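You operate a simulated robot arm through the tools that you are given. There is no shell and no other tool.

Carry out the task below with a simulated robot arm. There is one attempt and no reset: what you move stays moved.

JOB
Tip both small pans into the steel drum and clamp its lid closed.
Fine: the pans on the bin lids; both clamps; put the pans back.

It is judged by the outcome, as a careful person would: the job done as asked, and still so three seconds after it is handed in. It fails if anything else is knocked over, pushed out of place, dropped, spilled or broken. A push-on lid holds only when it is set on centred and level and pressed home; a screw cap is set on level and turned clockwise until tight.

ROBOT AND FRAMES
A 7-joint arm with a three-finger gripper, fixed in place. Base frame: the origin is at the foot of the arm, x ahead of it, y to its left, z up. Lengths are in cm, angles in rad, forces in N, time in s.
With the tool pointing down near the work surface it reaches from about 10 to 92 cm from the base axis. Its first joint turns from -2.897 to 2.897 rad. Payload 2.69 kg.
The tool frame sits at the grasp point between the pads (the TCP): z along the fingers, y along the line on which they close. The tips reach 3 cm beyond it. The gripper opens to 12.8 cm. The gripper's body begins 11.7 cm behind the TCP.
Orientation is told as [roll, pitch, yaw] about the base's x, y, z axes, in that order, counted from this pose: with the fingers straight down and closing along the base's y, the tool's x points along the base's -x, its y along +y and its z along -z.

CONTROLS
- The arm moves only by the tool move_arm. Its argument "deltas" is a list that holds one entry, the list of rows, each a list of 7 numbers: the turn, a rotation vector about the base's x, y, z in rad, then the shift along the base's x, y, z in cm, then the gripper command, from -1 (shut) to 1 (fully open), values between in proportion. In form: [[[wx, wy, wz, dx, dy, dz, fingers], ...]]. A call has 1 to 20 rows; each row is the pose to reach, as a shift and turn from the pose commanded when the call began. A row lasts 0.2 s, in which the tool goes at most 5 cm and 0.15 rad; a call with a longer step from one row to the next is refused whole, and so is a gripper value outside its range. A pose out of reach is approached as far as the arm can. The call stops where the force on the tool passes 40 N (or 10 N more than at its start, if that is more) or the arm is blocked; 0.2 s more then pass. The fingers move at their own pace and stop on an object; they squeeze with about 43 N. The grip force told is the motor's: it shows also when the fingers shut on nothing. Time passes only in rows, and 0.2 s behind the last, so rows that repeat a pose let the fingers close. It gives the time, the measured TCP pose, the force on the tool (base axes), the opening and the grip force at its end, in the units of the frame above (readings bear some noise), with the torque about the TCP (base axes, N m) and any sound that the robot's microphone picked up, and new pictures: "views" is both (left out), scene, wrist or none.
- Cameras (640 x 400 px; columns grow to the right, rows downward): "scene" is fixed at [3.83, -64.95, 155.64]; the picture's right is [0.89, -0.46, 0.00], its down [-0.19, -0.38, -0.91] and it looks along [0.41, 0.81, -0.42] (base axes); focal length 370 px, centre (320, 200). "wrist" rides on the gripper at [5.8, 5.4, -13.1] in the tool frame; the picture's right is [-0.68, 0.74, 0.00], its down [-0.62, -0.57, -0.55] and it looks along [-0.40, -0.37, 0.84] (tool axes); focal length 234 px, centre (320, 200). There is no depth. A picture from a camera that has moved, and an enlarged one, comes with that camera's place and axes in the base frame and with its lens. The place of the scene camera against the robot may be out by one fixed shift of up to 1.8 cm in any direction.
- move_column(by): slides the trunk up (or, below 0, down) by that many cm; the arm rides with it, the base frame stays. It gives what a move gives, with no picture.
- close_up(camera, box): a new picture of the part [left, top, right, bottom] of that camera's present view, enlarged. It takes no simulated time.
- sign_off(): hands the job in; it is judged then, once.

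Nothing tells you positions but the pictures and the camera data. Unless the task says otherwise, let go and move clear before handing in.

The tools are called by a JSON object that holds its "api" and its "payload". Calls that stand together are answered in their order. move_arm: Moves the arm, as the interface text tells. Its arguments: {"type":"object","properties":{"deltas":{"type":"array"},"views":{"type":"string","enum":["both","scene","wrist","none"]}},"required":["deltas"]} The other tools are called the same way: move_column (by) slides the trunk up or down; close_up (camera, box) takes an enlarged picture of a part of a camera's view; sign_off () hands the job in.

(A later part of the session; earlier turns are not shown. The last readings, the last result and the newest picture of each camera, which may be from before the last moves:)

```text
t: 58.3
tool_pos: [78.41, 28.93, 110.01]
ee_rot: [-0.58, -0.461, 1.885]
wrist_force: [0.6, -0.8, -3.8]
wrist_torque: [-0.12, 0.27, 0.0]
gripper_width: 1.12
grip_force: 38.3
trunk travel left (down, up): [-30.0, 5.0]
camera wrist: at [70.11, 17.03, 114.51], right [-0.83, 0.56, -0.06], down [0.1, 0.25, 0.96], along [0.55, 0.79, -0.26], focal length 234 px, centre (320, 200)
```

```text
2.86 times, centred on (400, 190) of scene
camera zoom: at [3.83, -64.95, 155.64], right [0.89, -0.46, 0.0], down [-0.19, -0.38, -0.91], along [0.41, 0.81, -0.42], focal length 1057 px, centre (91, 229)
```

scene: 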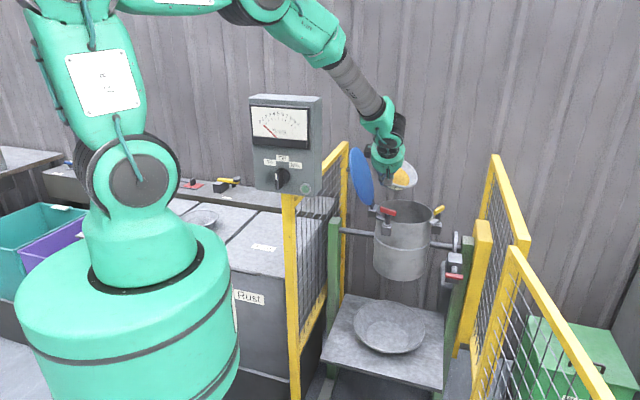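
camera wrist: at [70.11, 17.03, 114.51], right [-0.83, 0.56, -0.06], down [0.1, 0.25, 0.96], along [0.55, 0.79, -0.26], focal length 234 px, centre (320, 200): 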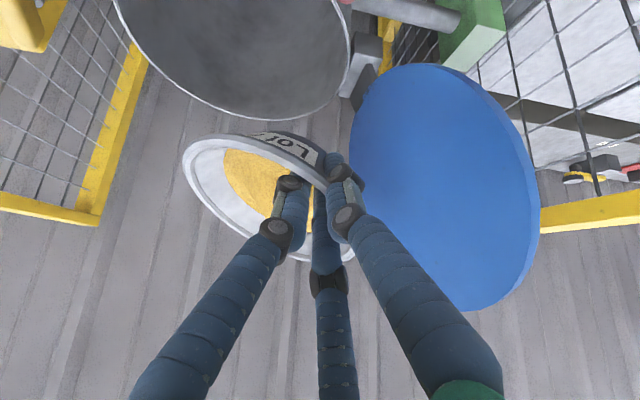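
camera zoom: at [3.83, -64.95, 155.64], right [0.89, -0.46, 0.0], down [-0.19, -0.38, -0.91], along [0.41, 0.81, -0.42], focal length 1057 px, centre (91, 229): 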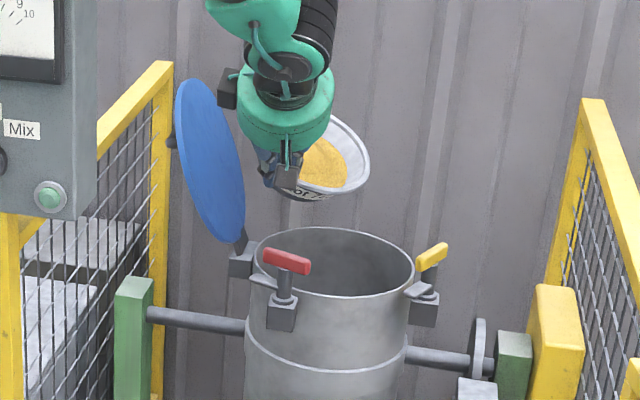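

Tilted 26° with powder still in the pan. I'll continue rolling slowly, a bit lower, and watch the flow.

{"api": "move_arm", "payload": {"deltas": [[[0.076, 0.025, 0, 0, 0, -0.8, -1], [0.152, 0.05, 0, 0, 0, -1.6, -1], [0.228, 0.075, 0, 0, 0, -2.2, -1], [0.304, 0.1, 0, 0, 0, -2.4, -1], [0.38, 0.125, 0, 0, 0, -2.4, -1], [0.456, 0.15, 0, 0.1, -0.3, -2.2, -1], [0.532, 0.175, 0, 0.2, -0.6, -2, -1]]], "views": "both"}}

{"api": "close_up", "payload": {"camera": "scene", "box": [320, 120, 480, 260]}}

```text
t: 59.9
tool_pos: [78.67, 28.56, 108.05]
ee_rot: [-0.577, -1.023, 1.887]
wrist_force: [0.0, 0.1, -2.4]
wrist_torque: [-0.09, 0.16, -0.01]
gripper_width: 1.13
grip_force: 39.1
trunk travel left (down, up): [-30.0, 5.0]
camera wrist: at [70.64, 15.39, 107.27], right [-0.8, 0.47, 0.37], down [0.27, -0.27, 0.93], along [0.53, 0.84, 0.09], focal length 234 px, centre (320, 200)
```

scene: 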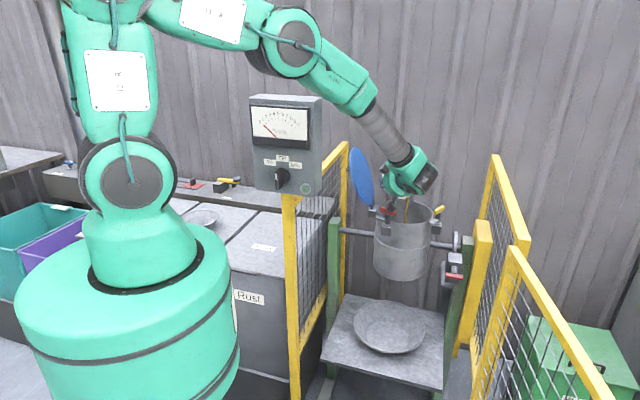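
wrist: 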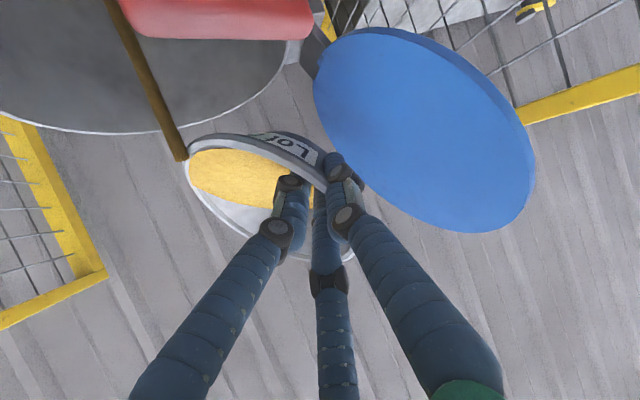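

```text
2.86 times, centred on (400, 190) of scene
camera zoom: at [3.83, -64.95, 155.64], right [0.89, -0.46, 0.0], down [-0.19, -0.38, -0.91], along [0.41, 0.81, -0.42], focal length 1057 px, centre (91, 229)
```

zoom: 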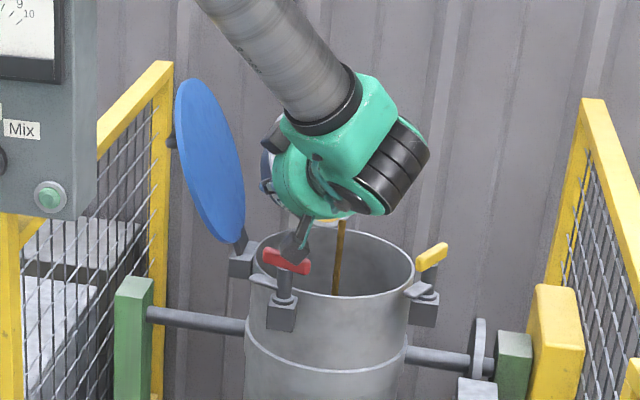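

Powder is flowing in a stream down into the drum (weight dropping). I'll roll on slowly, rising slightly to keep the camera off the red clamp handle.

{"api": "move_arm", "payload": {"deltas": [[[0, 0, 0, 0, 0, 0, -1], [0, 0, 0, 0, 0, 0, -1], [0.076, 0.025, 0, 0.1, -0.3, 0.5, -1], [0.152, 0.05, 0, 0.2, -0.6, 1, -1], [0.228, 0.075, 0, 0.3, -0.9, 1.5, -1], [0.304, 0.1, 0, 0.4, -1.2, 2, -1], [0.304, 0.1, 0, 0.4, -1.2, 2, -1], [0.304, 0.1, 0, 0.4, -1.2, 2, -1]]], "views": "both"}}

{"api": "close_up", "payload": {"camera": "scene", "box": [320, 120, 480, 260]}}

```text
t: 61.7
tool_pos: [78.87, 27.35, 110.06]
ee_rot: [-0.568, -1.342, 1.878]
wrist_force: [0.0, 0.2, -1.7]
wrist_torque: [-0.07, 0.07, -0.01]
gripper_width: 1.11
grip_force: 38.9
trunk travel left (down, up): [-30.0, 5.0]
camera wrist: at [70.75, 14.9, 106.22], right [-0.75, 0.33, 0.57], down [0.36, -0.52, 0.77], along [0.55, 0.79, 0.28], focal length 234 px, centre (320, 200)
```

scene: 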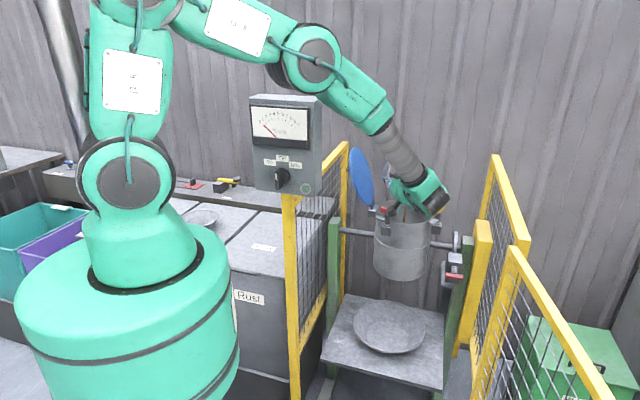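
wrist: 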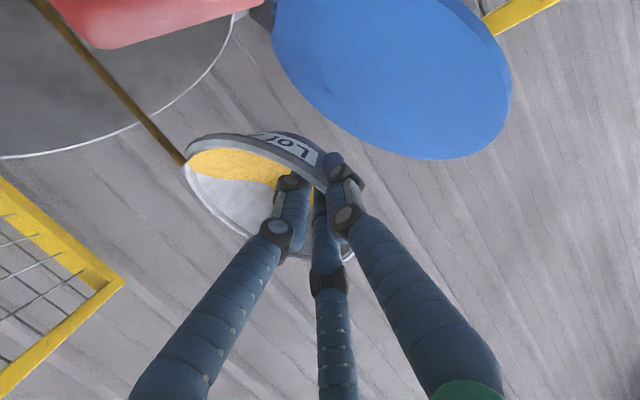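

```text
2.86 times, centred on (400, 190) of scene
camera zoom: at [3.83, -64.95, 155.64], right [0.89, -0.46, 0.0], down [-0.19, -0.38, -0.91], along [0.41, 0.81, -0.42], focal length 1057 px, centre (91, 229)
```

zoom: 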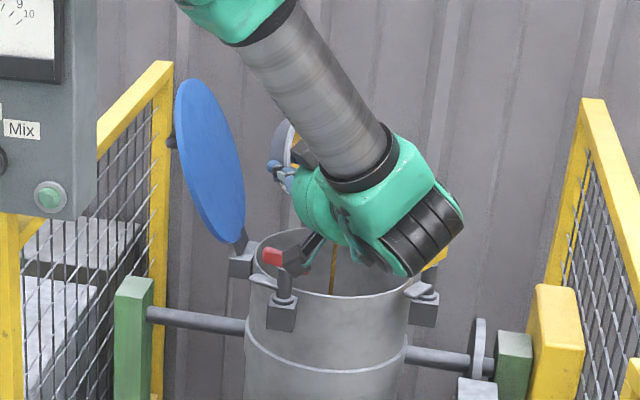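

About half is out and the stream lands inside the drum. I'll hold here and let it run.

{"api": "move_arm", "payload": {"deltas": [[[0, 0, 0, 0, 0, 0, -1], [0, 0, 0, 0, 0, 0, -1], [0, 0, 0, 0, 0, 0, -1], [0, 0, 0, 0, 0, 0.5, -1], [0, 0, 0, 0, 0, 1, -1], [0.057, 0.019, 0, 0, 0, 1.5, -1], [0.114, 0.038, 0, 0.1, -0.3, 2, -1], [0.171, 0.056, 0, 0.2, -0.6, 2.3, -1], [0.171, 0.056, 0, 0.2, -0.6, 2.3, -1], [0.171, 0.056, 0, 0.2, -0.6, 2.3, -1]]], "views": "both"}}

{"api": "close_up", "payload": {"camera": "scene", "box": [320, 120, 480, 260]}}

```text
t: 63.9
tool_pos: [79.16, 26.73, 112.35]
ee_rot: [-0.529, -1.522, 1.837]
wrist_force: [-0.2, 0.4, -0.9]
wrist_torque: [-0.02, 0.07, 0.02]
gripper_width: 1.07
grip_force: 38.4
trunk travel left (down, up): [-30.0, 5.0]
camera wrist: at [70.72, 15.09, 106.93], right [-0.72, 0.22, 0.66], down [0.4, -0.65, 0.65], along [0.57, 0.73, 0.38], focal length 234 px, centre (320, 200)
```

scene: 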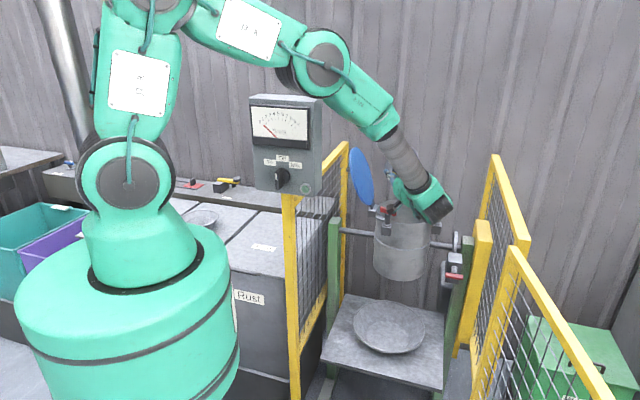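
wrist: 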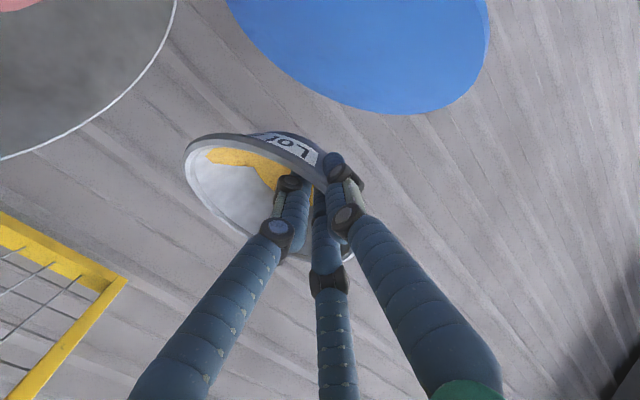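

```text
2.86 times, centred on (400, 190) of scene
camera zoom: at [3.83, -64.95, 155.64], right [0.89, -0.46, 0.0], down [-0.19, -0.38, -0.91], along [0.41, 0.81, -0.42], focal length 1057 px, centre (91, 229)
```

zoom: 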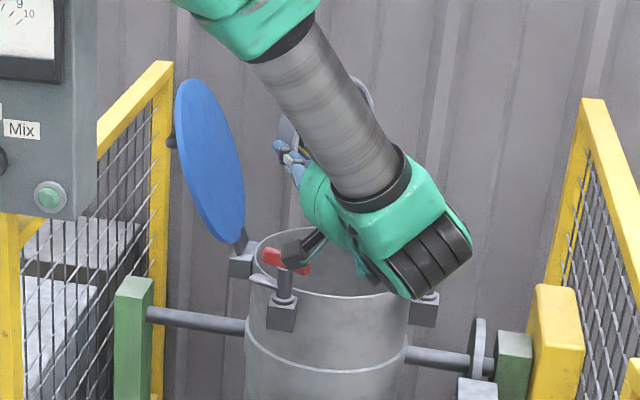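

Most is out; a remnant still clings in the pan. I'll raise slightly and roll further past 100°.

{"api": "move_arm", "payload": {"deltas": [[[0.067, 0.022, 0, 0, 0, 0.6, -1], [0.133, 0.044, 0, 0.1, -0.2, 1.2, -1], [0.2, 0.066, 0, 0.1, -0.4, 1.8, -1], [0.266, 0.088, 0, 0.2, -0.6, 2.2, -1], [0.333, 0.109, 0, 0.2, -0.8, 2.5, -1], [0.399, 0.131, 0, 0.3, -1, 2.8, -1], [0.399, 0.131, 0, 0.3, -1, 2.8, -1], [0.399, 0.131, 0, 0.3, -1, 2.8, -1]]], "views": "both"}}

{"api": "close_up", "payload": {"camera": "scene", "box": [320, 120, 480, 260]}}

{"api": "close_up", "payload": {"camera": "wrist", "box": [160, 110, 352, 260]}}

```text
t: 65.7
tool_pos: [79.44, 25.68, 115.25]
ee_rot: [2.556, -1.199, -1.246]
wrist_force: [0.4, -0.7, -1.1]
wrist_torque: [-0.03, 0.05, -0.01]
gripper_width: 1.1
grip_force: 37.3
trunk travel left (down, up): [-30.0, 5.0]
camera wrist: at [70.08, 16.85, 106.83], right [-0.62, -0.07, 0.78], down [0.46, -0.84, 0.29], along [0.63, 0.54, 0.56], focal length 234 px, centre (320, 200)
```

scene: 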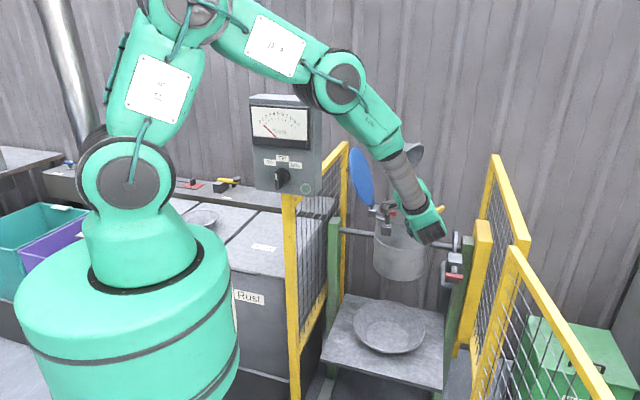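
wrist: 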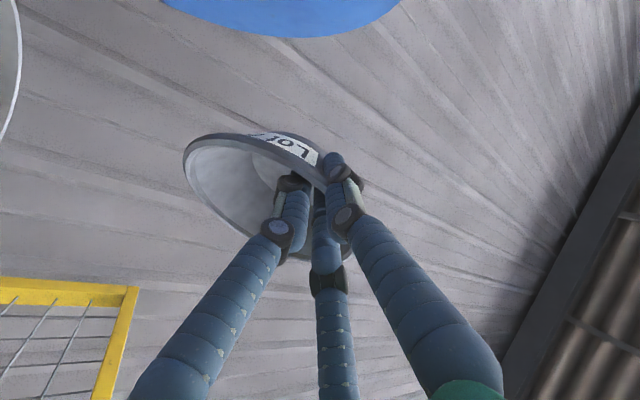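

```text
2.86 times, centred on (400, 190) of scene
camera zoom: at [3.83, -64.95, 155.64], right [0.89, -0.46, 0.0], down [-0.19, -0.38, -0.91], along [0.41, 0.81, -0.42], focal length 1057 px, centre (91, 229)
```

zoom: 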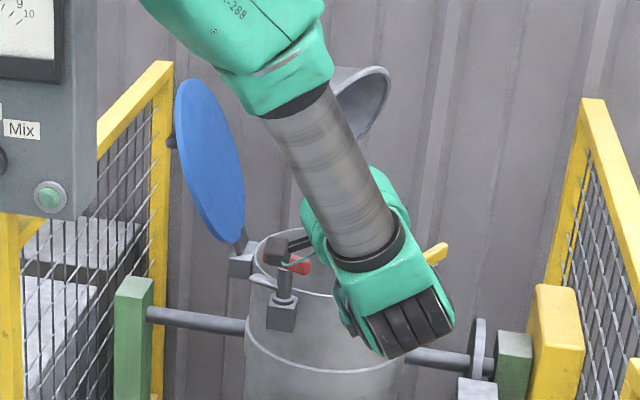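

```text
2.67 times, centred on (256, 185) of wrist
camera zoom: at [70.08, 16.85, 106.83], right [-0.62, -0.07, 0.78], down [0.46, -0.84, 0.29], along [0.63, 0.54, 0.56], focal length 624 px, centre (491, 240)
```

zoom: 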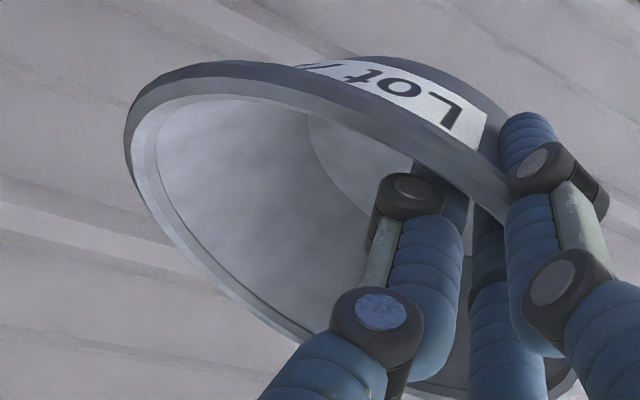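

The Rust pan is empty. I'll lift and roll it back upright above the drum.

{"api": "move_arm", "payload": {"deltas": [[[0, 0, 0, 0, 0, 1.5, -1], [-0.115, -0.038, 0, 0, 0, 3, -1], [-0.231, -0.076, 0, 0, 0, 4.5, -1], [-0.346, -0.114, 0, 0, 0, 6, -1], [-0.461, -0.151, 0, 0, 0, 7.5, -1], [-0.576, -0.189, 0, 0, 0, 9, -1], [-0.692, -0.227, 0, 0, 0, 10.5, -1], [-0.807, -0.265, 0, 0, 0, 12, -1], [-0.922, -0.303, 0, 0, 0, 13.5, -1], [-1.037, -0.341, 0, 0, 0, 15, -1], [-1.153, -0.379, 0, 0, 0, 16.5, -1], [-1.268, -0.416, 0, 0, 0, 18, -1], [-1.383, -0.454, 0, 0, 0, 19.5, -1], [-1.498, -0.492, 0, 0, 0, 21, -1], [-1.614, -0.53, 0, 0, 0, 22, -1], [-1.729, -0.568, 0, 0, 0, 23, -1], [-1.843, -0.605, 0, 0, 0, 23.5, -1]]], "views": "both"}}

{"api": "close_up", "payload": {"camera": "scene", "box": [320, 160, 480, 260]}}

```text
t: 69.3
tool_pos: [79.36, 25.72, 138.67]
ee_rot: [-0.579, 0.0, 1.887]
wrist_force: [0.2, 0.8, -0.6]
wrist_torque: [-0.04, 0.05, -0.03]
gripper_width: 1.08
grip_force: 37.7
trunk travel left (down, up): [-30.0, 5.0]
camera wrist: at [70.23, 16.49, 146.68], right [-0.8, 0.45, -0.4], down [-0.03, 0.64, 0.77], along [0.61, 0.62, -0.5], focal length 234 px, centre (320, 200)
```

scene: 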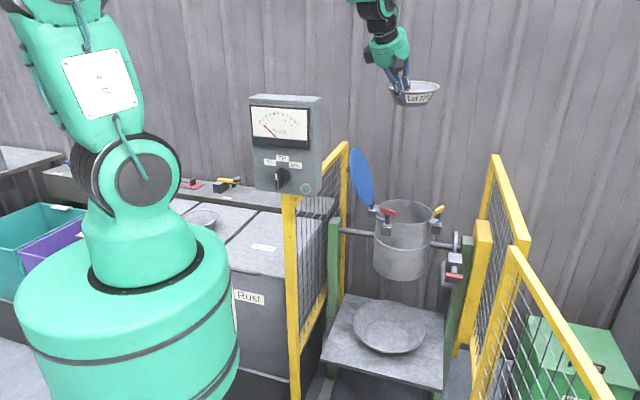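
wrist: 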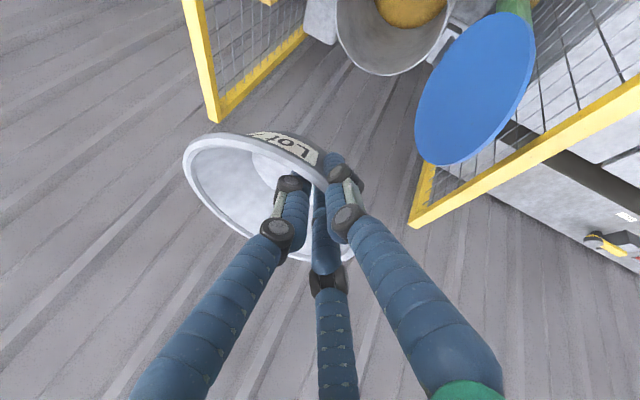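

```text
4.00 times, centred on (400, 210) of scene
camera zoom: at [3.83, -64.95, 155.64], right [0.89, -0.46, 0.0], down [-0.19, -0.38, -0.91], along [0.41, 0.81, -0.42], focal length 1479 px, centre (0, 160)
```

zoom: 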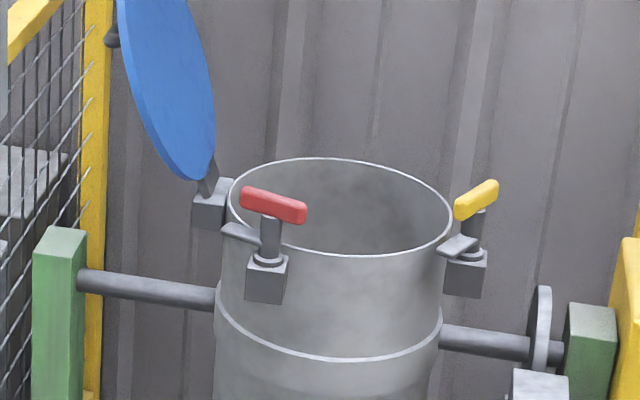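

Yellow powder lies in the drum, nothing spilled outside. Now I'll carry the empty pan back above the Rust bin.

{"api": "move_arm", "payload": {"deltas": [[[0, 0, -0.006, -0.8, 0.6, 0, -1], [0, 0, -0.016, -2.1, 1.4, 0, -1], [0, 0, -0.028, -3.8, 2.6, 0, -1], [0, 0, -0.044, -5.9, 4, 0, -1], [0, 0, -0.063, -8.4, 5.7, 0, -1], [0, 0, -0.083, -11.1, 7.6, 0, -1], [0, 0, -0.104, -13.8, 9.5, 0, -1], [0, 0, -0.124, -16.6, 11.3, 0, -1], [0, 0, -0.144, -19.3, 13.2, 0, -1], [0, 0, -0.165, -22, 15.1, 0, -1], [0, 0, -0.185, -24.8, 16.9, 0, -1], [0, 0, -0.206, -27.5, 18.8, 0, -1], [0, 0, -0.226, -30.2, 20.6, 0, -1], [0, 0, -0.245, -32.7, 22.4, 0, -1], [0, 0, -0.262, -35, 23.9, 0, -1], [0, 0, -0.278, -37.1, 25.4, 0, -1], [0, 0, -0.29, -38.8, 26.5, 0, -1], [0, 0, -0.301, -40.3, 27.5, 0, -1], [0, 0, -0.309, -41.3, 28.2, 0, -1], [0, 0, -0.314, -41.96, 28.68, 0, -1]]], "views": "none"}}

{"api": "move_arm", "payload": {"deltas": [[[0, 0, 0, 0, 0, -1, -1], [0, 0, 0, 0, 0, -3, -1], [0, 0, 0, 0, 0, -6, -1], [0, 0, 0, 0, 0, -9.5, -1], [0, 0, 0, 0, 0, -13, -1], [0, 0, 0, 0, 0, -16.5, -1], [0, 0, 0, 0, 0, -20, -1], [0, 0, 0, 0, 0, -23.5, -1], [0, 0, 0, 0, 0, -27, -1], [0, 0, 0, 0, 0, -30.5, -1], [0, 0, 0, 0, 0, -34, -1], [0, 0, 0, 0, 0, -37.5, -1], [0, 0, 0, 0, 0, -40.5, -1], [0, 0, 0, 0, 0, -43, -1], [0, 0, 0, 0, 0, -45, -1], [0, 0, 0, 0, 0, -46.5, -1], [0, 0, 0, 0, 0, -47.7, -1], [0, 0, 0, 0, 0, -48.7, -1]]], "views": "both"}}

{"api": "close_up", "payload": {"camera": "scene", "box": [190, 160, 300, 260]}}

```text
t: 73.5
tool_pos: [37.58, 54.6, 138.67]
ee_rot: [-0.579, -0.003, 1.571]
wrist_force: [0.2, 0.0, -1.5]
wrist_torque: [-0.02, 0.06, 0.0]
gripper_width: 1.08
grip_force: 37.8
trunk travel left (down, up): [-30.0, 5.0]
```

```text
t: 77.3
tool_pos: [37.43, 54.54, 89.9]
ee_rot: [-0.58, -0.003, 1.57]
wrist_force: [0.7, -0.1, -1.6]
wrist_torque: [0.02, 0.13, -0.01]
gripper_width: 1.06
grip_force: 37.6
trunk travel left (down, up): [-30.0, 5.0]
camera wrist: at [25.85, 48.5, 97.96], right [-0.62, 0.68, -0.4], down [0.17, 0.61, 0.77], along [0.77, 0.41, -0.5], focal length 234 px, centre (320, 200)
```

scene: 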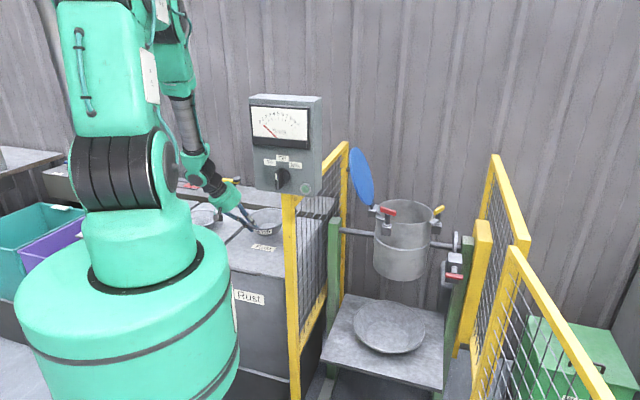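
wrist: 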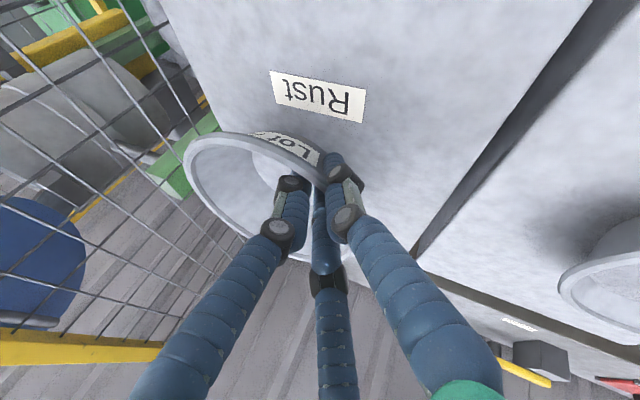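

```text
4.00 times, centred on (245, 210) of scene
camera zoom: at [3.83, -64.95, 155.64], right [0.89, -0.46, 0.0], down [-0.19, -0.38, -0.91], along [0.41, 0.81, -0.42], focal length 1479 px, centre (620, 160)
```

zoom: 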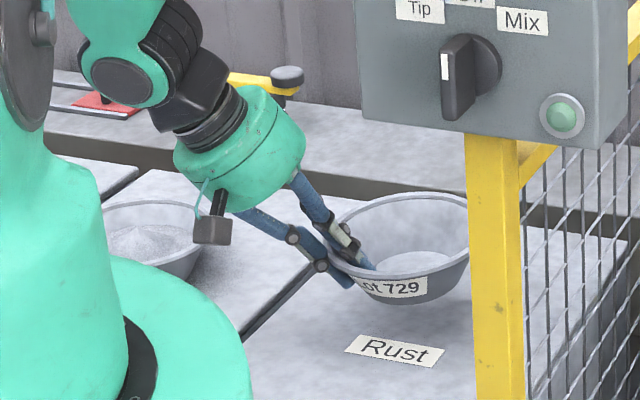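

The empty pan hovers over its place on the Rust lid. I'll lower gently until it touches.

{"api": "move_arm", "payload": {"deltas": [[[0, 0, 0, 0, 0, -1, -1], [0, 0, 0, 0, 0, -2, -1], [0, 0, 0, 0, 0, -3, -1], [0, 0, 0, 0, 0, -3.6, -1], [0, 0, 0, 0, 0, -4.1, -1]]], "views": "none"}}

{"api": "move_arm", "payload": {"deltas": [[[0, 0, 0, 0, 0, -0.2, -1], [0, 0, 0, 0, 0, -0.4, -1]]], "views": "wrist"}}

{"api": "close_up", "payload": {"camera": "scene", "box": [190, 160, 300, 260]}}

```text
t: 78.5
tool_pos: [37.41, 54.37, 85.82]
ee_rot: [-0.58, -0.002, 1.572]
wrist_force: [-0.6, 0.3, -0.5]
wrist_torque: [0.02, 0.07, 0.01]
gripper_width: 1.03
grip_force: 37.7
trunk travel left (down, up): [-30.0, 5.0]
```

```text
t: 79.1
tool_pos: [37.6, 54.31, 85.56]
ee_rot: [-0.579, -0.003, 1.57]
wrist_force: [0.0, 0.1, -0.7]
wrist_torque: [-0.03, 0.06, -0.04]
gripper_width: 1.01
grip_force: 37.6
trunk travel left (down, up): [-30.0, 5.0]
camera wrist: at [25.91, 48.45, 93.45], right [-0.62, 0.68, -0.4], down [0.17, 0.61, 0.77], along [0.77, 0.41, -0.5], focal length 234 px, centre (320, 200)
```

wrist: 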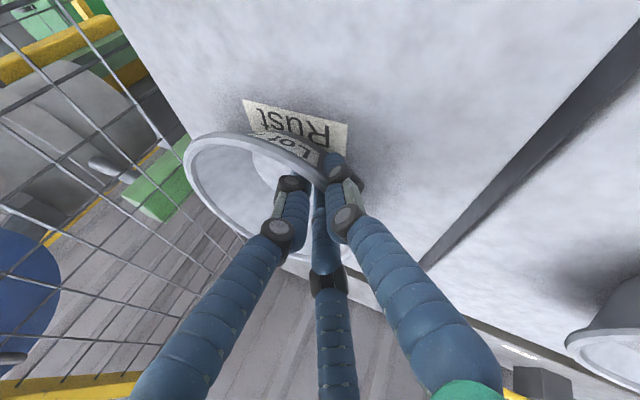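

```text
4.00 times, centred on (245, 210) of scene
camera zoom: at [3.83, -64.95, 155.64], right [0.89, -0.46, 0.0], down [-0.19, -0.38, -0.91], along [0.41, 0.81, -0.42], focal length 1479 px, centre (620, 160)
```

zoom: 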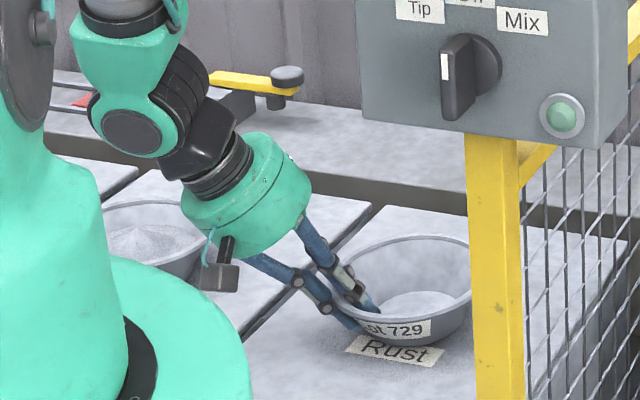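

Almost down. A couple more fine steps to feel the lid.

{"api": "move_arm", "payload": {"deltas": [[[0, 0, 0, 0, 0, -0.15, -1], [0, 0, 0, 0, 0, -0.3, -1]]], "views": "none"}}

```text
t: 79.7
tool_pos: [37.54, 54.47, 85.15]
ee_rot: [-0.58, -0.001, 1.57]
wrist_force: [1.2, -0.5, -0.8]
wrist_torque: [0.0, 0.05, 0.04]
gripper_width: 1.06
grip_force: 37.8
trunk travel left (down, up): [-30.0, 5.0]
```

{"api": "move_arm", "payload": {"deltas": [[[0, 0, 0, 0, 0, -0.15, -1], [0, 0, 0, 0, 0, -0.25, -1]]], "views": "none"}}

```text
t: 80.3
tool_pos: [37.48, 54.28, 85.05]
ee_rot: [-0.582, -0.004, 1.571]
wrist_force: [-4.3, -5.2, 16.0]
wrist_torque: [-0.39, -0.13, -0.16]
gripper_width: 1.03
grip_force: 37.3
trunk travel left (down, up): [-30.0, 5.0]
```

Touchdown felt (16 N). I'll ease off, open the fingers, centre them in the gap and back out along the approach line.

{"api": "move_arm", "payload": {"deltas": [[[0, 0, 0, 0, 0, 0.1, -1], [0, 0, 0, 0, 0, 0.12, -0.75], [0, 0, 0, 0, 0, 0.12, -0.6], [0, 0, 0, 0.2, 0, 0.25, -0.45], [0, 0, 0, 0.45, 0, 0.4, -0.3], [0, 0, 0, 0.71, 0, 0.55, -0.19], [0, 0, 0, 0.71, 0, 0.55, -0.19]]], "views": "both"}}

{"api": "close_up", "payload": {"camera": "wrist", "box": [200, 80, 392, 230]}}

```text
t: 81.9
tool_pos: [38.16, 54.42, 85.42]
ee_rot: [-0.58, -0.002, 1.57]
wrist_force: [-0.3, -0.6, 0.1]
wrist_torque: [0.01, -0.03, 0.01]
gripper_width: 5.2
grip_force: 0.0
trunk travel left (down, up): [-30.0, 5.0]
camera wrist: at [26.64, 48.41, 93.46], right [-0.62, 0.68, -0.4], down [0.17, 0.61, 0.77], along [0.77, 0.41, -0.5], focal length 234 px, centre (320, 200)
```

scene: 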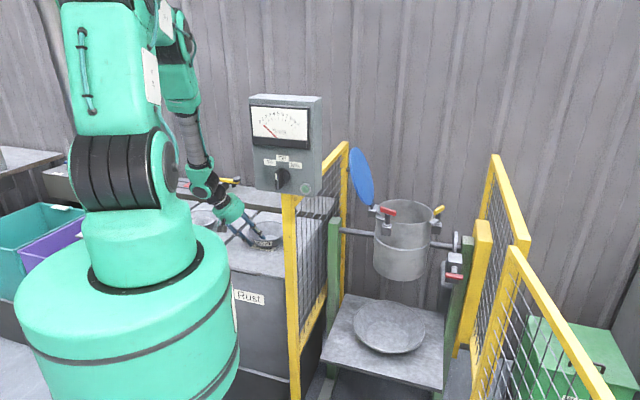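
wrist: 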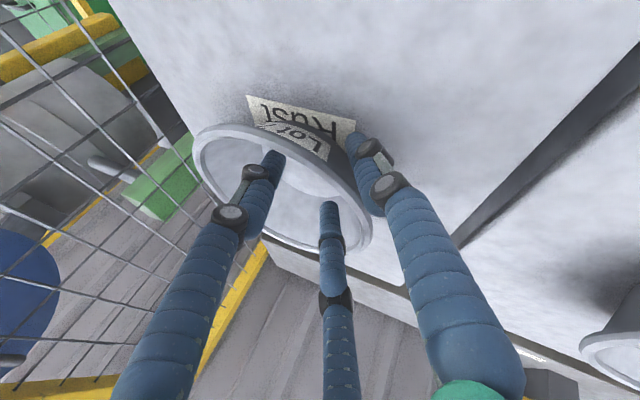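

```text
2.67 times, centred on (296, 155) of wrist
camera zoom: at [26.64, 48.41, 93.46], right [-0.62, 0.68, -0.4], down [0.17, 0.61, 0.77], along [0.77, 0.41, -0.5], focal length 624 px, centre (384, 320)
```

zoom: 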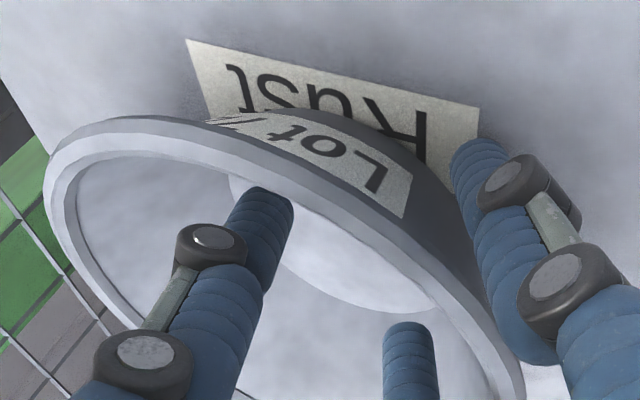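

The pan rests free on its lid with the fingers clear. I'll withdraw along the finger line and rise.

{"api": "move_arm", "payload": {"deltas": [[[0, 0, 0, -0.55, 0, 0.84, -0.19], [0, 0, 0, -1.6, 0, 2.5, -0.19], [0, 0, 0, -3.3, 0, 5, -0.19], [0, 0, 0, -5, 0, 7.6, -0.19], [0, 0.1, 0, -6, 1, 11.5, 0], [0, 0.2, 0, -7, 2, 15.5, 0], [0, 0.3, 0, -8, 4, 19, 0], [0, 0.4, 0, -9, 6, 22, 0]]], "views": "both"}}

{"api": "close_up", "payload": {"camera": "scene", "box": [190, 180, 300, 260]}}

```text
t: 83.7
tool_pos: [29.29, 60.45, 107.5]
ee_rot: [-0.177, -0.002, 1.57]
wrist_force: [-0.8, -0.2, -0.9]
wrist_torque: [-0.01, -0.01, -0.02]
gripper_width: 6.41
grip_force: 0.0
trunk travel left (down, up): [-30.0, 5.0]
camera wrist: at [21.72, 54.48, 119.46], right [-0.72, 0.68, -0.13], down [0.46, 0.61, 0.64], along [0.51, 0.41, -0.76], focal length 234 px, centre (320, 200)
```

scene: 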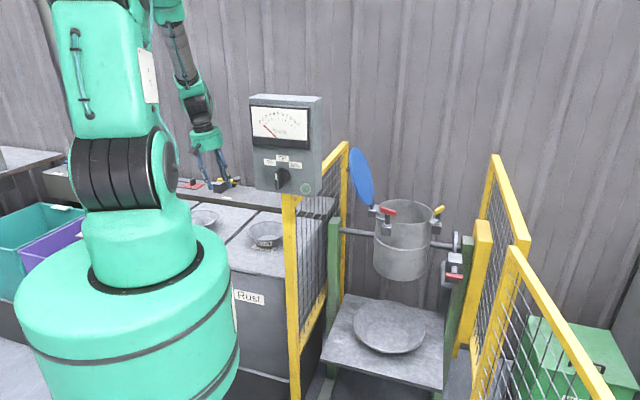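
wrist: 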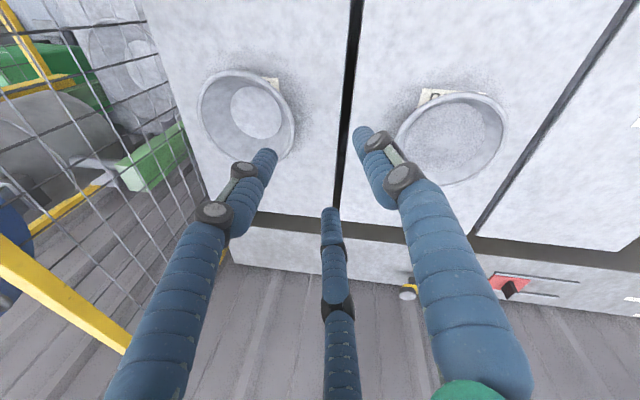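

```text
5.00 times, centred on (245, 220) of scene
camera zoom: at [3.83, -64.95, 155.64], right [0.89, -0.46, 0.0], down [-0.19, -0.38, -0.91], along [0.41, 0.81, -0.42], focal length 1849 px, centre (695, 100)
```

zoom: 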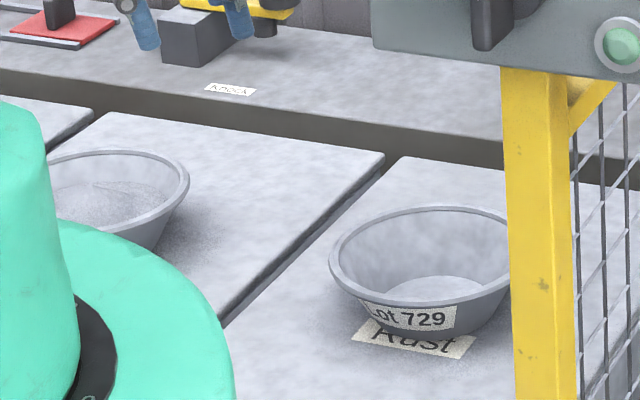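

The Rust pan is back on its label. Now I'll go above the Gold pan, upright with fingers shut, to measure it.

{"api": "move_arm", "payload": {"deltas": [[[0, 0.06, 0, -1, 3.5, 0, -0.5], [0, 0.12, 0, -2.5, 7.5, 0, -1], [0, 0.177, 0, -4, 12, 0, -1], [0, 0.177, 0, -5.5, 15.5, -1.5, -1], [0, 0.177, 0, -6.5, 16.6, -2.5, -1]]], "views": "both"}}

{"api": "close_up", "payload": {"camera": "wrist", "box": [220, 20, 412, 180]}}

```text
t: 84.9
tool_pos: [22.7, 77.13, 104.86]
ee_rot: [-0.003, -0.003, 1.57]
wrist_force: [0.2, 0.7, -0.1]
wrist_torque: [-0.02, -0.07, 0.01]
gripper_width: 0.22
grip_force: 31.6
trunk travel left (down, up): [-30.0, 5.0]
camera wrist: at [17.4, 71.13, 117.95], right [-0.74, 0.68, 0.0], down [0.57, 0.61, 0.55], along [0.37, 0.41, -0.83], focal length 234 px, centre (320, 200)
```

scene: 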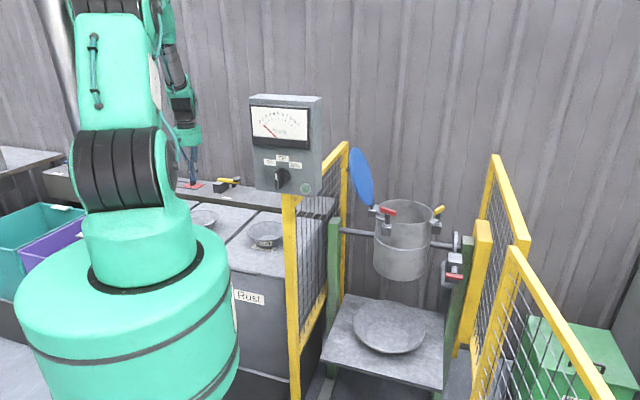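
wrist: 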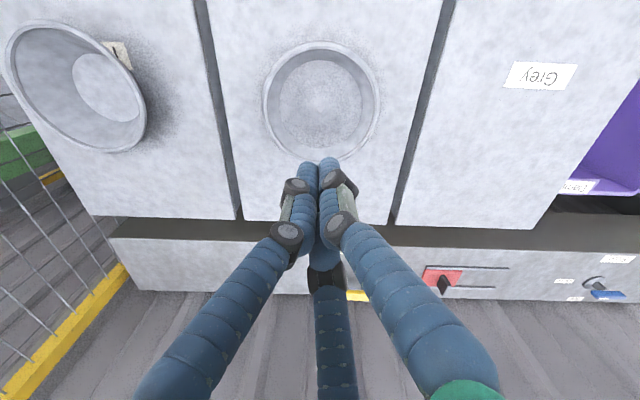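

```text
2.50 times, centred on (316, 100) of wrist
camera zoom: at [17.4, 71.13, 117.95], right [-0.74, 0.68, 0.0], down [0.57, 0.61, 0.55], along [0.37, 0.41, -0.83], focal length 585 px, centre (330, 450)
```

zoom: 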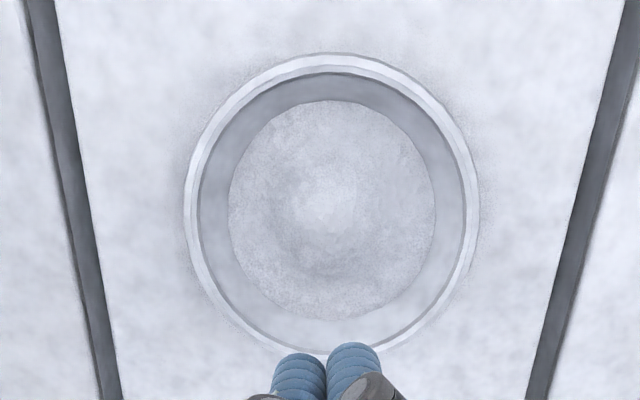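

The Gold pan is centred near (21.7, 76.2). I'll take the same leaned standoff at its −x rim.

{"api": "move_arm", "payload": {"deltas": [[[0, -0.12, 0, -3.5, -0.3, -1, -0.19], [0, -0.24, 0, -7, -0.6, -3, -0.19], [0, -0.36, 0, -10, -0.9, -6, -0.19], [0, -0.48, 0, -10.74, -0.97, -10, -0.19], [0, -0.58, 0, -10.74, -0.97, -13.9, -0.19]]], "views": "both"}}

{"api": "close_up", "payload": {"camera": "wrist", "box": [200, 80, 392, 230]}}

```text
t: 85.9
tool_pos: [25.21, 74.47, 99.12]
ee_rot: [-0.435, -0.036, 1.398]
wrist_force: [-0.4, 0.1, 0.6]
wrist_torque: [0.08, -0.01, 0.06]
gripper_width: 5.18
grip_force: 0.1
trunk travel left (down, up): [-30.0, 5.0]
stopped in row 4: the arm was blocked; the commanded pose is now the measured one
camera wrist: at [14.03, 70.07, 108.54], right [-0.54, 0.79, -0.28], down [0.38, 0.53, 0.76], along [0.75, 0.3, -0.59], focal length 234 px, centre (320, 200)
```

scene: 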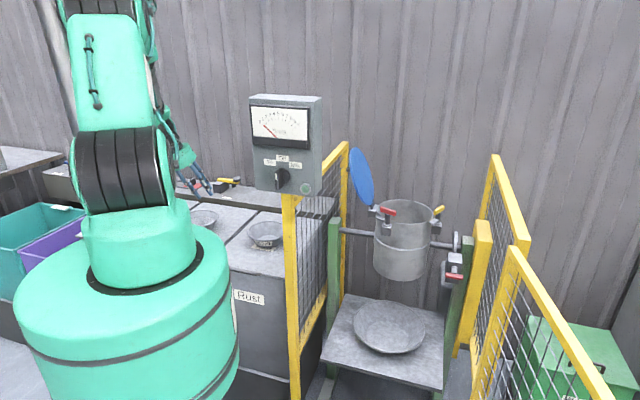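
wrist: 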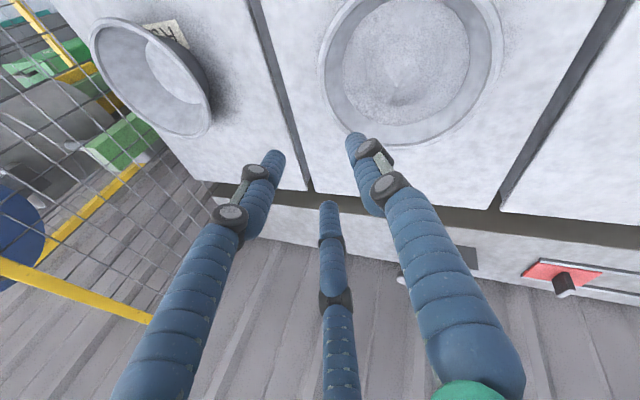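

```text
2.67 times, centred on (296, 155) of wrist
camera zoom: at [14.03, 70.07, 108.54], right [-0.54, 0.79, -0.28], down [0.38, 0.53, 0.76], along [0.75, 0.3, -0.59], focal length 624 px, centre (384, 320)
```

zoom: 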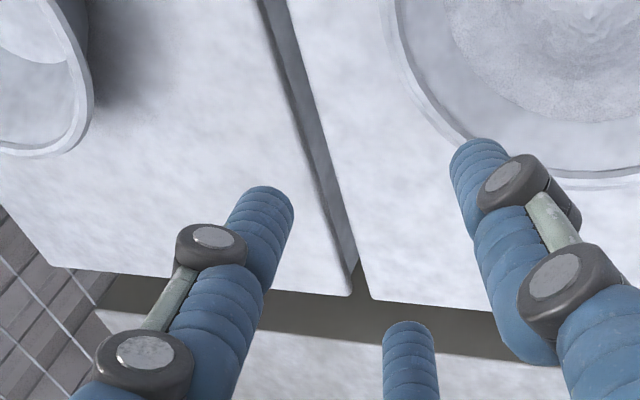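

The arm hit a joint limit with that lean direction; nothing was touched. I'll straighten up, then use a lean toward the robot (A-side at about 240°), which is open here.

{"api": "move_arm", "payload": {"deltas": [[[0.01, 0.11, 0, -0.5, -1, 2, -0.5], [0.02, 0.22, 0, -1, -2, 4, -1], [0.03, 0.33, 0, -1.5, -3, 6, -1], [0.04, 0.434, 0, -2, -4, 8, -1]]], "views": "none"}}

```text
t: 86.9
tool_pos: [23.22, 70.42, 106.99]
ee_rot: [0.001, 0.002, 1.392]
wrist_force: [-0.8, 0.6, -0.3]
wrist_torque: [0.01, 0.02, 0.0]
gripper_width: 0.21
grip_force: 31.7
trunk travel left (down, up): [-30.0, 5.0]
```

Upright again. I'll turn the hand to yaw 150° above the Gold pan's robot-side rim.

{"api": "move_arm", "payload": {"deltas": [[[0, 0, 0.136, -0.7, -0.3, 0, -0.5], [0, 0, 0.272, -1.4, -0.6, 0, -0.19], [0, 0, 0.409, -2.1, -0.9, 0, -0.19], [0, 0, 0.545, -2.8, -1.2, 0, -0.19], [0, 0, 0.681, -3.5, -1.5, 0, -0.19], [0, 0, 0.817, -4.2, -1.8, 0, -0.19], [0, 0, 0.954, -4.9, -2.1, 0, -0.19], [0, 0, 1.09, -5.6, -2.4, 0, -0.19], [0, 0, 1.226, -6.3, -2.7, 0, -0.19]]], "views": "none"}}

{"api": "move_arm", "payload": {"deltas": [[[0.121, -0.07, 0, 0, 0, -3, -0.19], [0.242, -0.14, 0, 0, 0, -6.5, -0.19], [0.363, -0.21, 0, 0, 0, -10, -0.19], [0.45, -0.26, 0, 0, 0, -13, -0.19], [0.502, -0.29, 0, 0, 0, -15, -0.19]]], "views": "both"}}

{"api": "close_up", "payload": {"camera": "wrist", "box": [200, 80, 392, 230]}}

```text
t: 88.9
tool_pos: [16.98, 67.87, 106.96]
ee_rot: [-0.001, 0.001, 2.62]
wrist_force: [-0.9, 0.2, 0.7]
wrist_torque: [0.0, 0.03, 0.01]
gripper_width: 5.17
grip_force: 0.1
trunk travel left (down, up): [-30.0, 5.0]
```

```text
t: 90.1
tool_pos: [16.81, 68.08, 92.12]
ee_rot: [-0.58, 0.0, 2.616]
wrist_force: [0.0, -0.7, -1.4]
wrist_torque: [0.19, -0.09, 0.03]
gripper_width: 5.18
grip_force: 0.0
trunk travel left (down, up): [-30.0, 5.0]
camera wrist: at [16.14, 54.92, 100.09], right [-0.89, -0.19, -0.4], down [-0.45, 0.46, 0.77], along [0.04, 0.87, -0.5], focal length 234 px, centre (320, 200)
```

scene: 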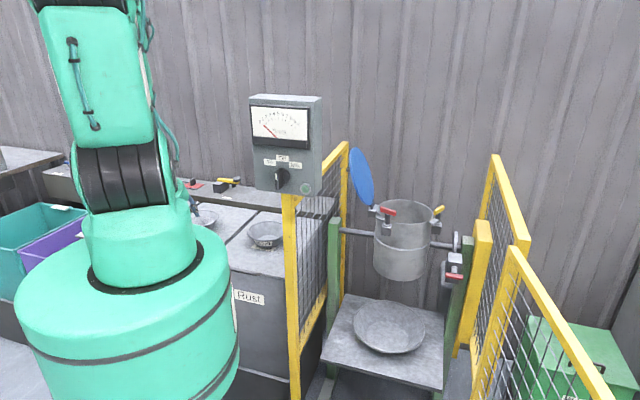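
wrist: 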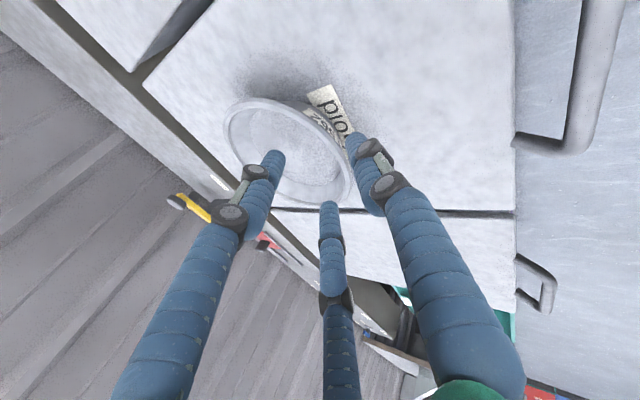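

```text
2.67 times, centred on (296, 155) of wrist
camera zoom: at [16.14, 54.92, 100.09], right [-0.89, -0.19, -0.4], down [-0.45, 0.46, 0.77], along [0.04, 0.87, -0.5], focal length 624 px, centre (384, 320)
```

zoom: 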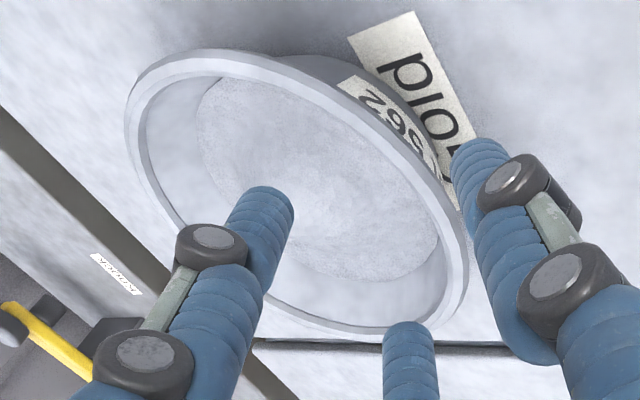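

Same geometry as before, with the pan's centre best fitted at (22.0, 76.7). I'll slide down along the wall slope to just short of depth and check.

{"api": "move_arm", "payload": {"deltas": [[[0, 0, 0, 0.4, 0.6, -1.3, -0.19], [0, 0, 0, 0.8, 1.3, -2.6, -0.19], [0, 0, 0, 1.2, 1.9, -3.8, -0.19], [0, 0, 0, 1.62, 2.55, -5.05, -0.19]]], "views": "both"}}

{"api": "close_up", "payload": {"camera": "wrist", "box": [200, 80, 392, 230]}}

{"api": "close_up", "payload": {"camera": "scene", "box": [150, 180, 260, 260]}}

```text
t: 91.1
tool_pos: [18.52, 70.39, 87.12]
ee_rot: [-0.579, 0.001, 2.617]
wrist_force: [0.8, -0.6, -0.2]
wrist_torque: [0.03, 0.01, 0.03]
gripper_width: 5.2
grip_force: 0.0
trunk travel left (down, up): [-30.0, 5.0]
camera wrist: at [17.79, 57.27, 95.04], right [-0.89, -0.19, -0.4], down [-0.45, 0.46, 0.77], along [0.04, 0.87, -0.5], focal length 234 px, centre (320, 200)
```

scene: 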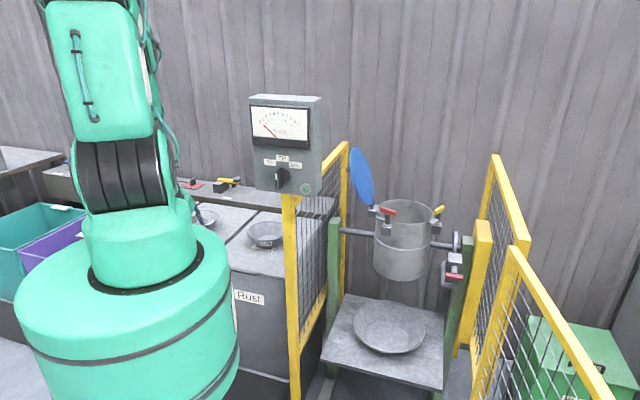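
wrist: 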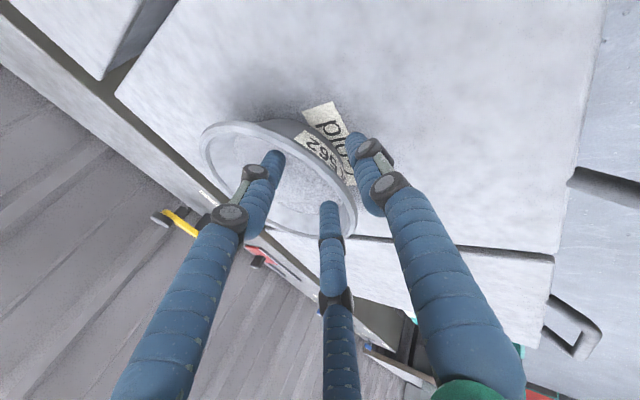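

```text
2.67 times, centred on (296, 155) of wrist
camera zoom: at [17.79, 57.27, 95.04], right [-0.89, -0.19, -0.4], down [-0.45, 0.46, 0.77], along [0.04, 0.87, -0.5], focal length 624 px, centre (384, 320)
```

zoom: 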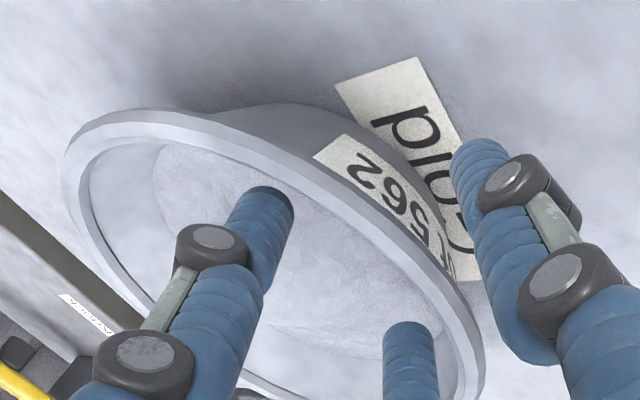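

```text
5.00 times, centred on (205, 220) of scene
camera zoom: at [3.83, -64.95, 155.64], right [0.89, -0.46, 0.0], down [-0.19, -0.38, -0.91], along [0.41, 0.81, -0.42], focal length 1849 px, centre (895, 100)
```

zoom: 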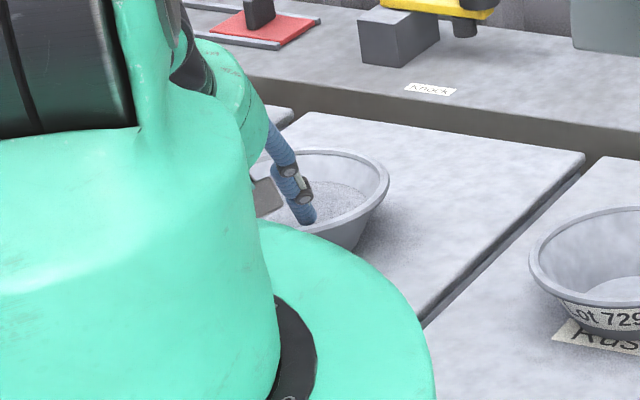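

Clear of contact and matching the earlier successful approach. I'll finish the descent, centre on the lip and close.

{"api": "move_arm", "payload": {"deltas": [[[0, 0, 0, 0.18, 0.45, -0.7, -0.19], [0, 0, 0, 0.35, 0.9, -1.4, -0.19], [0, 0, 0, 0.25, 0.7, -1.55, -0.35], [0, 0, 0, 0.12, 0.48, -1.7, -0.45], [0, 0, 0, 0, 0.29, -1.87, -0.56], [0, 0, 0, 0, 0.29, -1.87, -0.75], [0, 0, 0, 0, 0.29, -1.87, -1], [0, 0, 0, 0, 0.29, -1.87, -1], [0, 0, 0, 0, 0.29, -1.87, -1]]], "views": "both"}}

{"api": "close_up", "payload": {"camera": "wrist", "box": [200, 80, 392, 230]}}

{"api": "close_up", "payload": {"camera": "scene", "box": [150, 180, 260, 260]}}

```text
t: 93.1
tool_pos: [18.57, 70.74, 85.14]
ee_rot: [-0.581, 0.002, 2.617]
wrist_force: [-0.3, 0.5, -3.7]
wrist_torque: [-0.18, 0.09, -0.04]
gripper_width: 1.2
grip_force: 38.9
trunk travel left (down, up): [-30.0, 5.0]
camera wrist: at [17.84, 57.6, 93.1], right [-0.89, -0.19, -0.4], down [-0.45, 0.46, 0.77], along [0.04, 0.87, -0.5], focal length 234 px, centre (320, 200)
```

scene: 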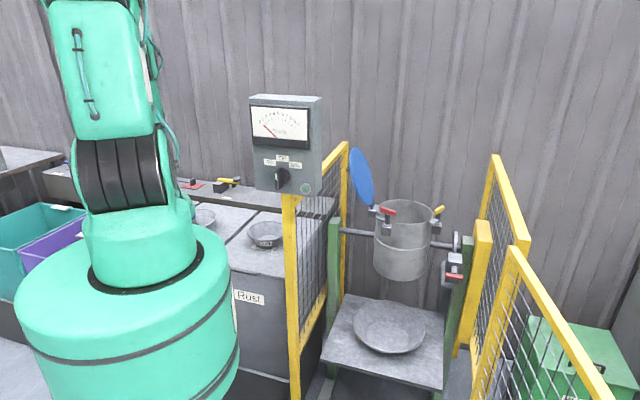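
wrist: 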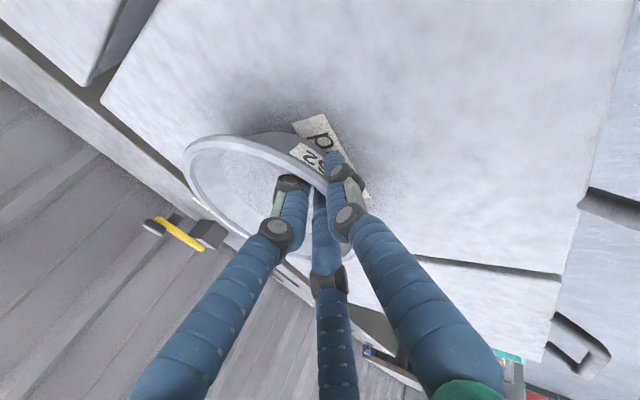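

```text
2.67 times, centred on (296, 155) of wrist
camera zoom: at [17.84, 57.6, 93.1], right [-0.89, -0.19, -0.4], down [-0.45, 0.46, 0.77], along [0.04, 0.87, -0.5], focal length 624 px, centre (384, 320)
```

zoom: 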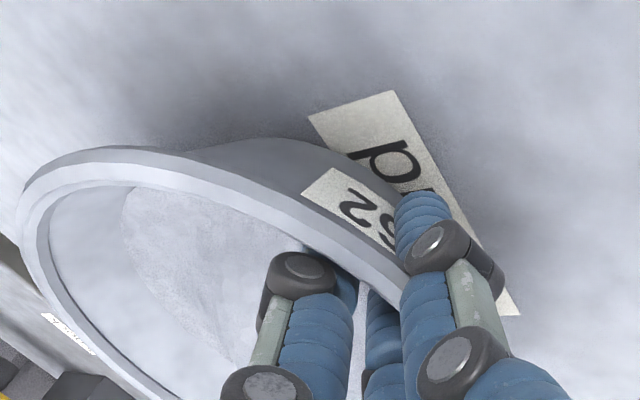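

```text
5.00 times, centred on (205, 220) of scene
camera zoom: at [3.83, -64.95, 155.64], right [0.89, -0.46, 0.0], down [-0.19, -0.38, -0.91], along [0.41, 0.81, -0.42], focal length 1849 px, centre (895, 100)
```

zoom: 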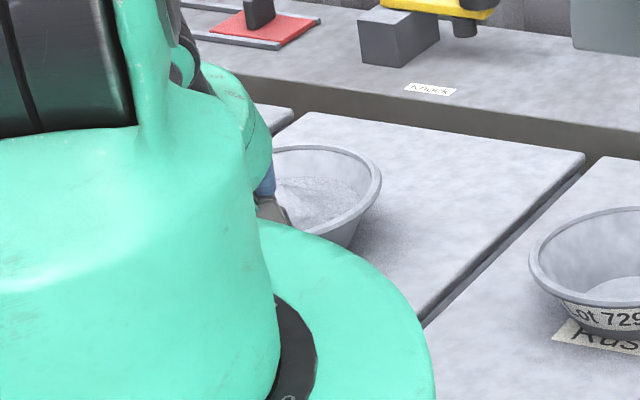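

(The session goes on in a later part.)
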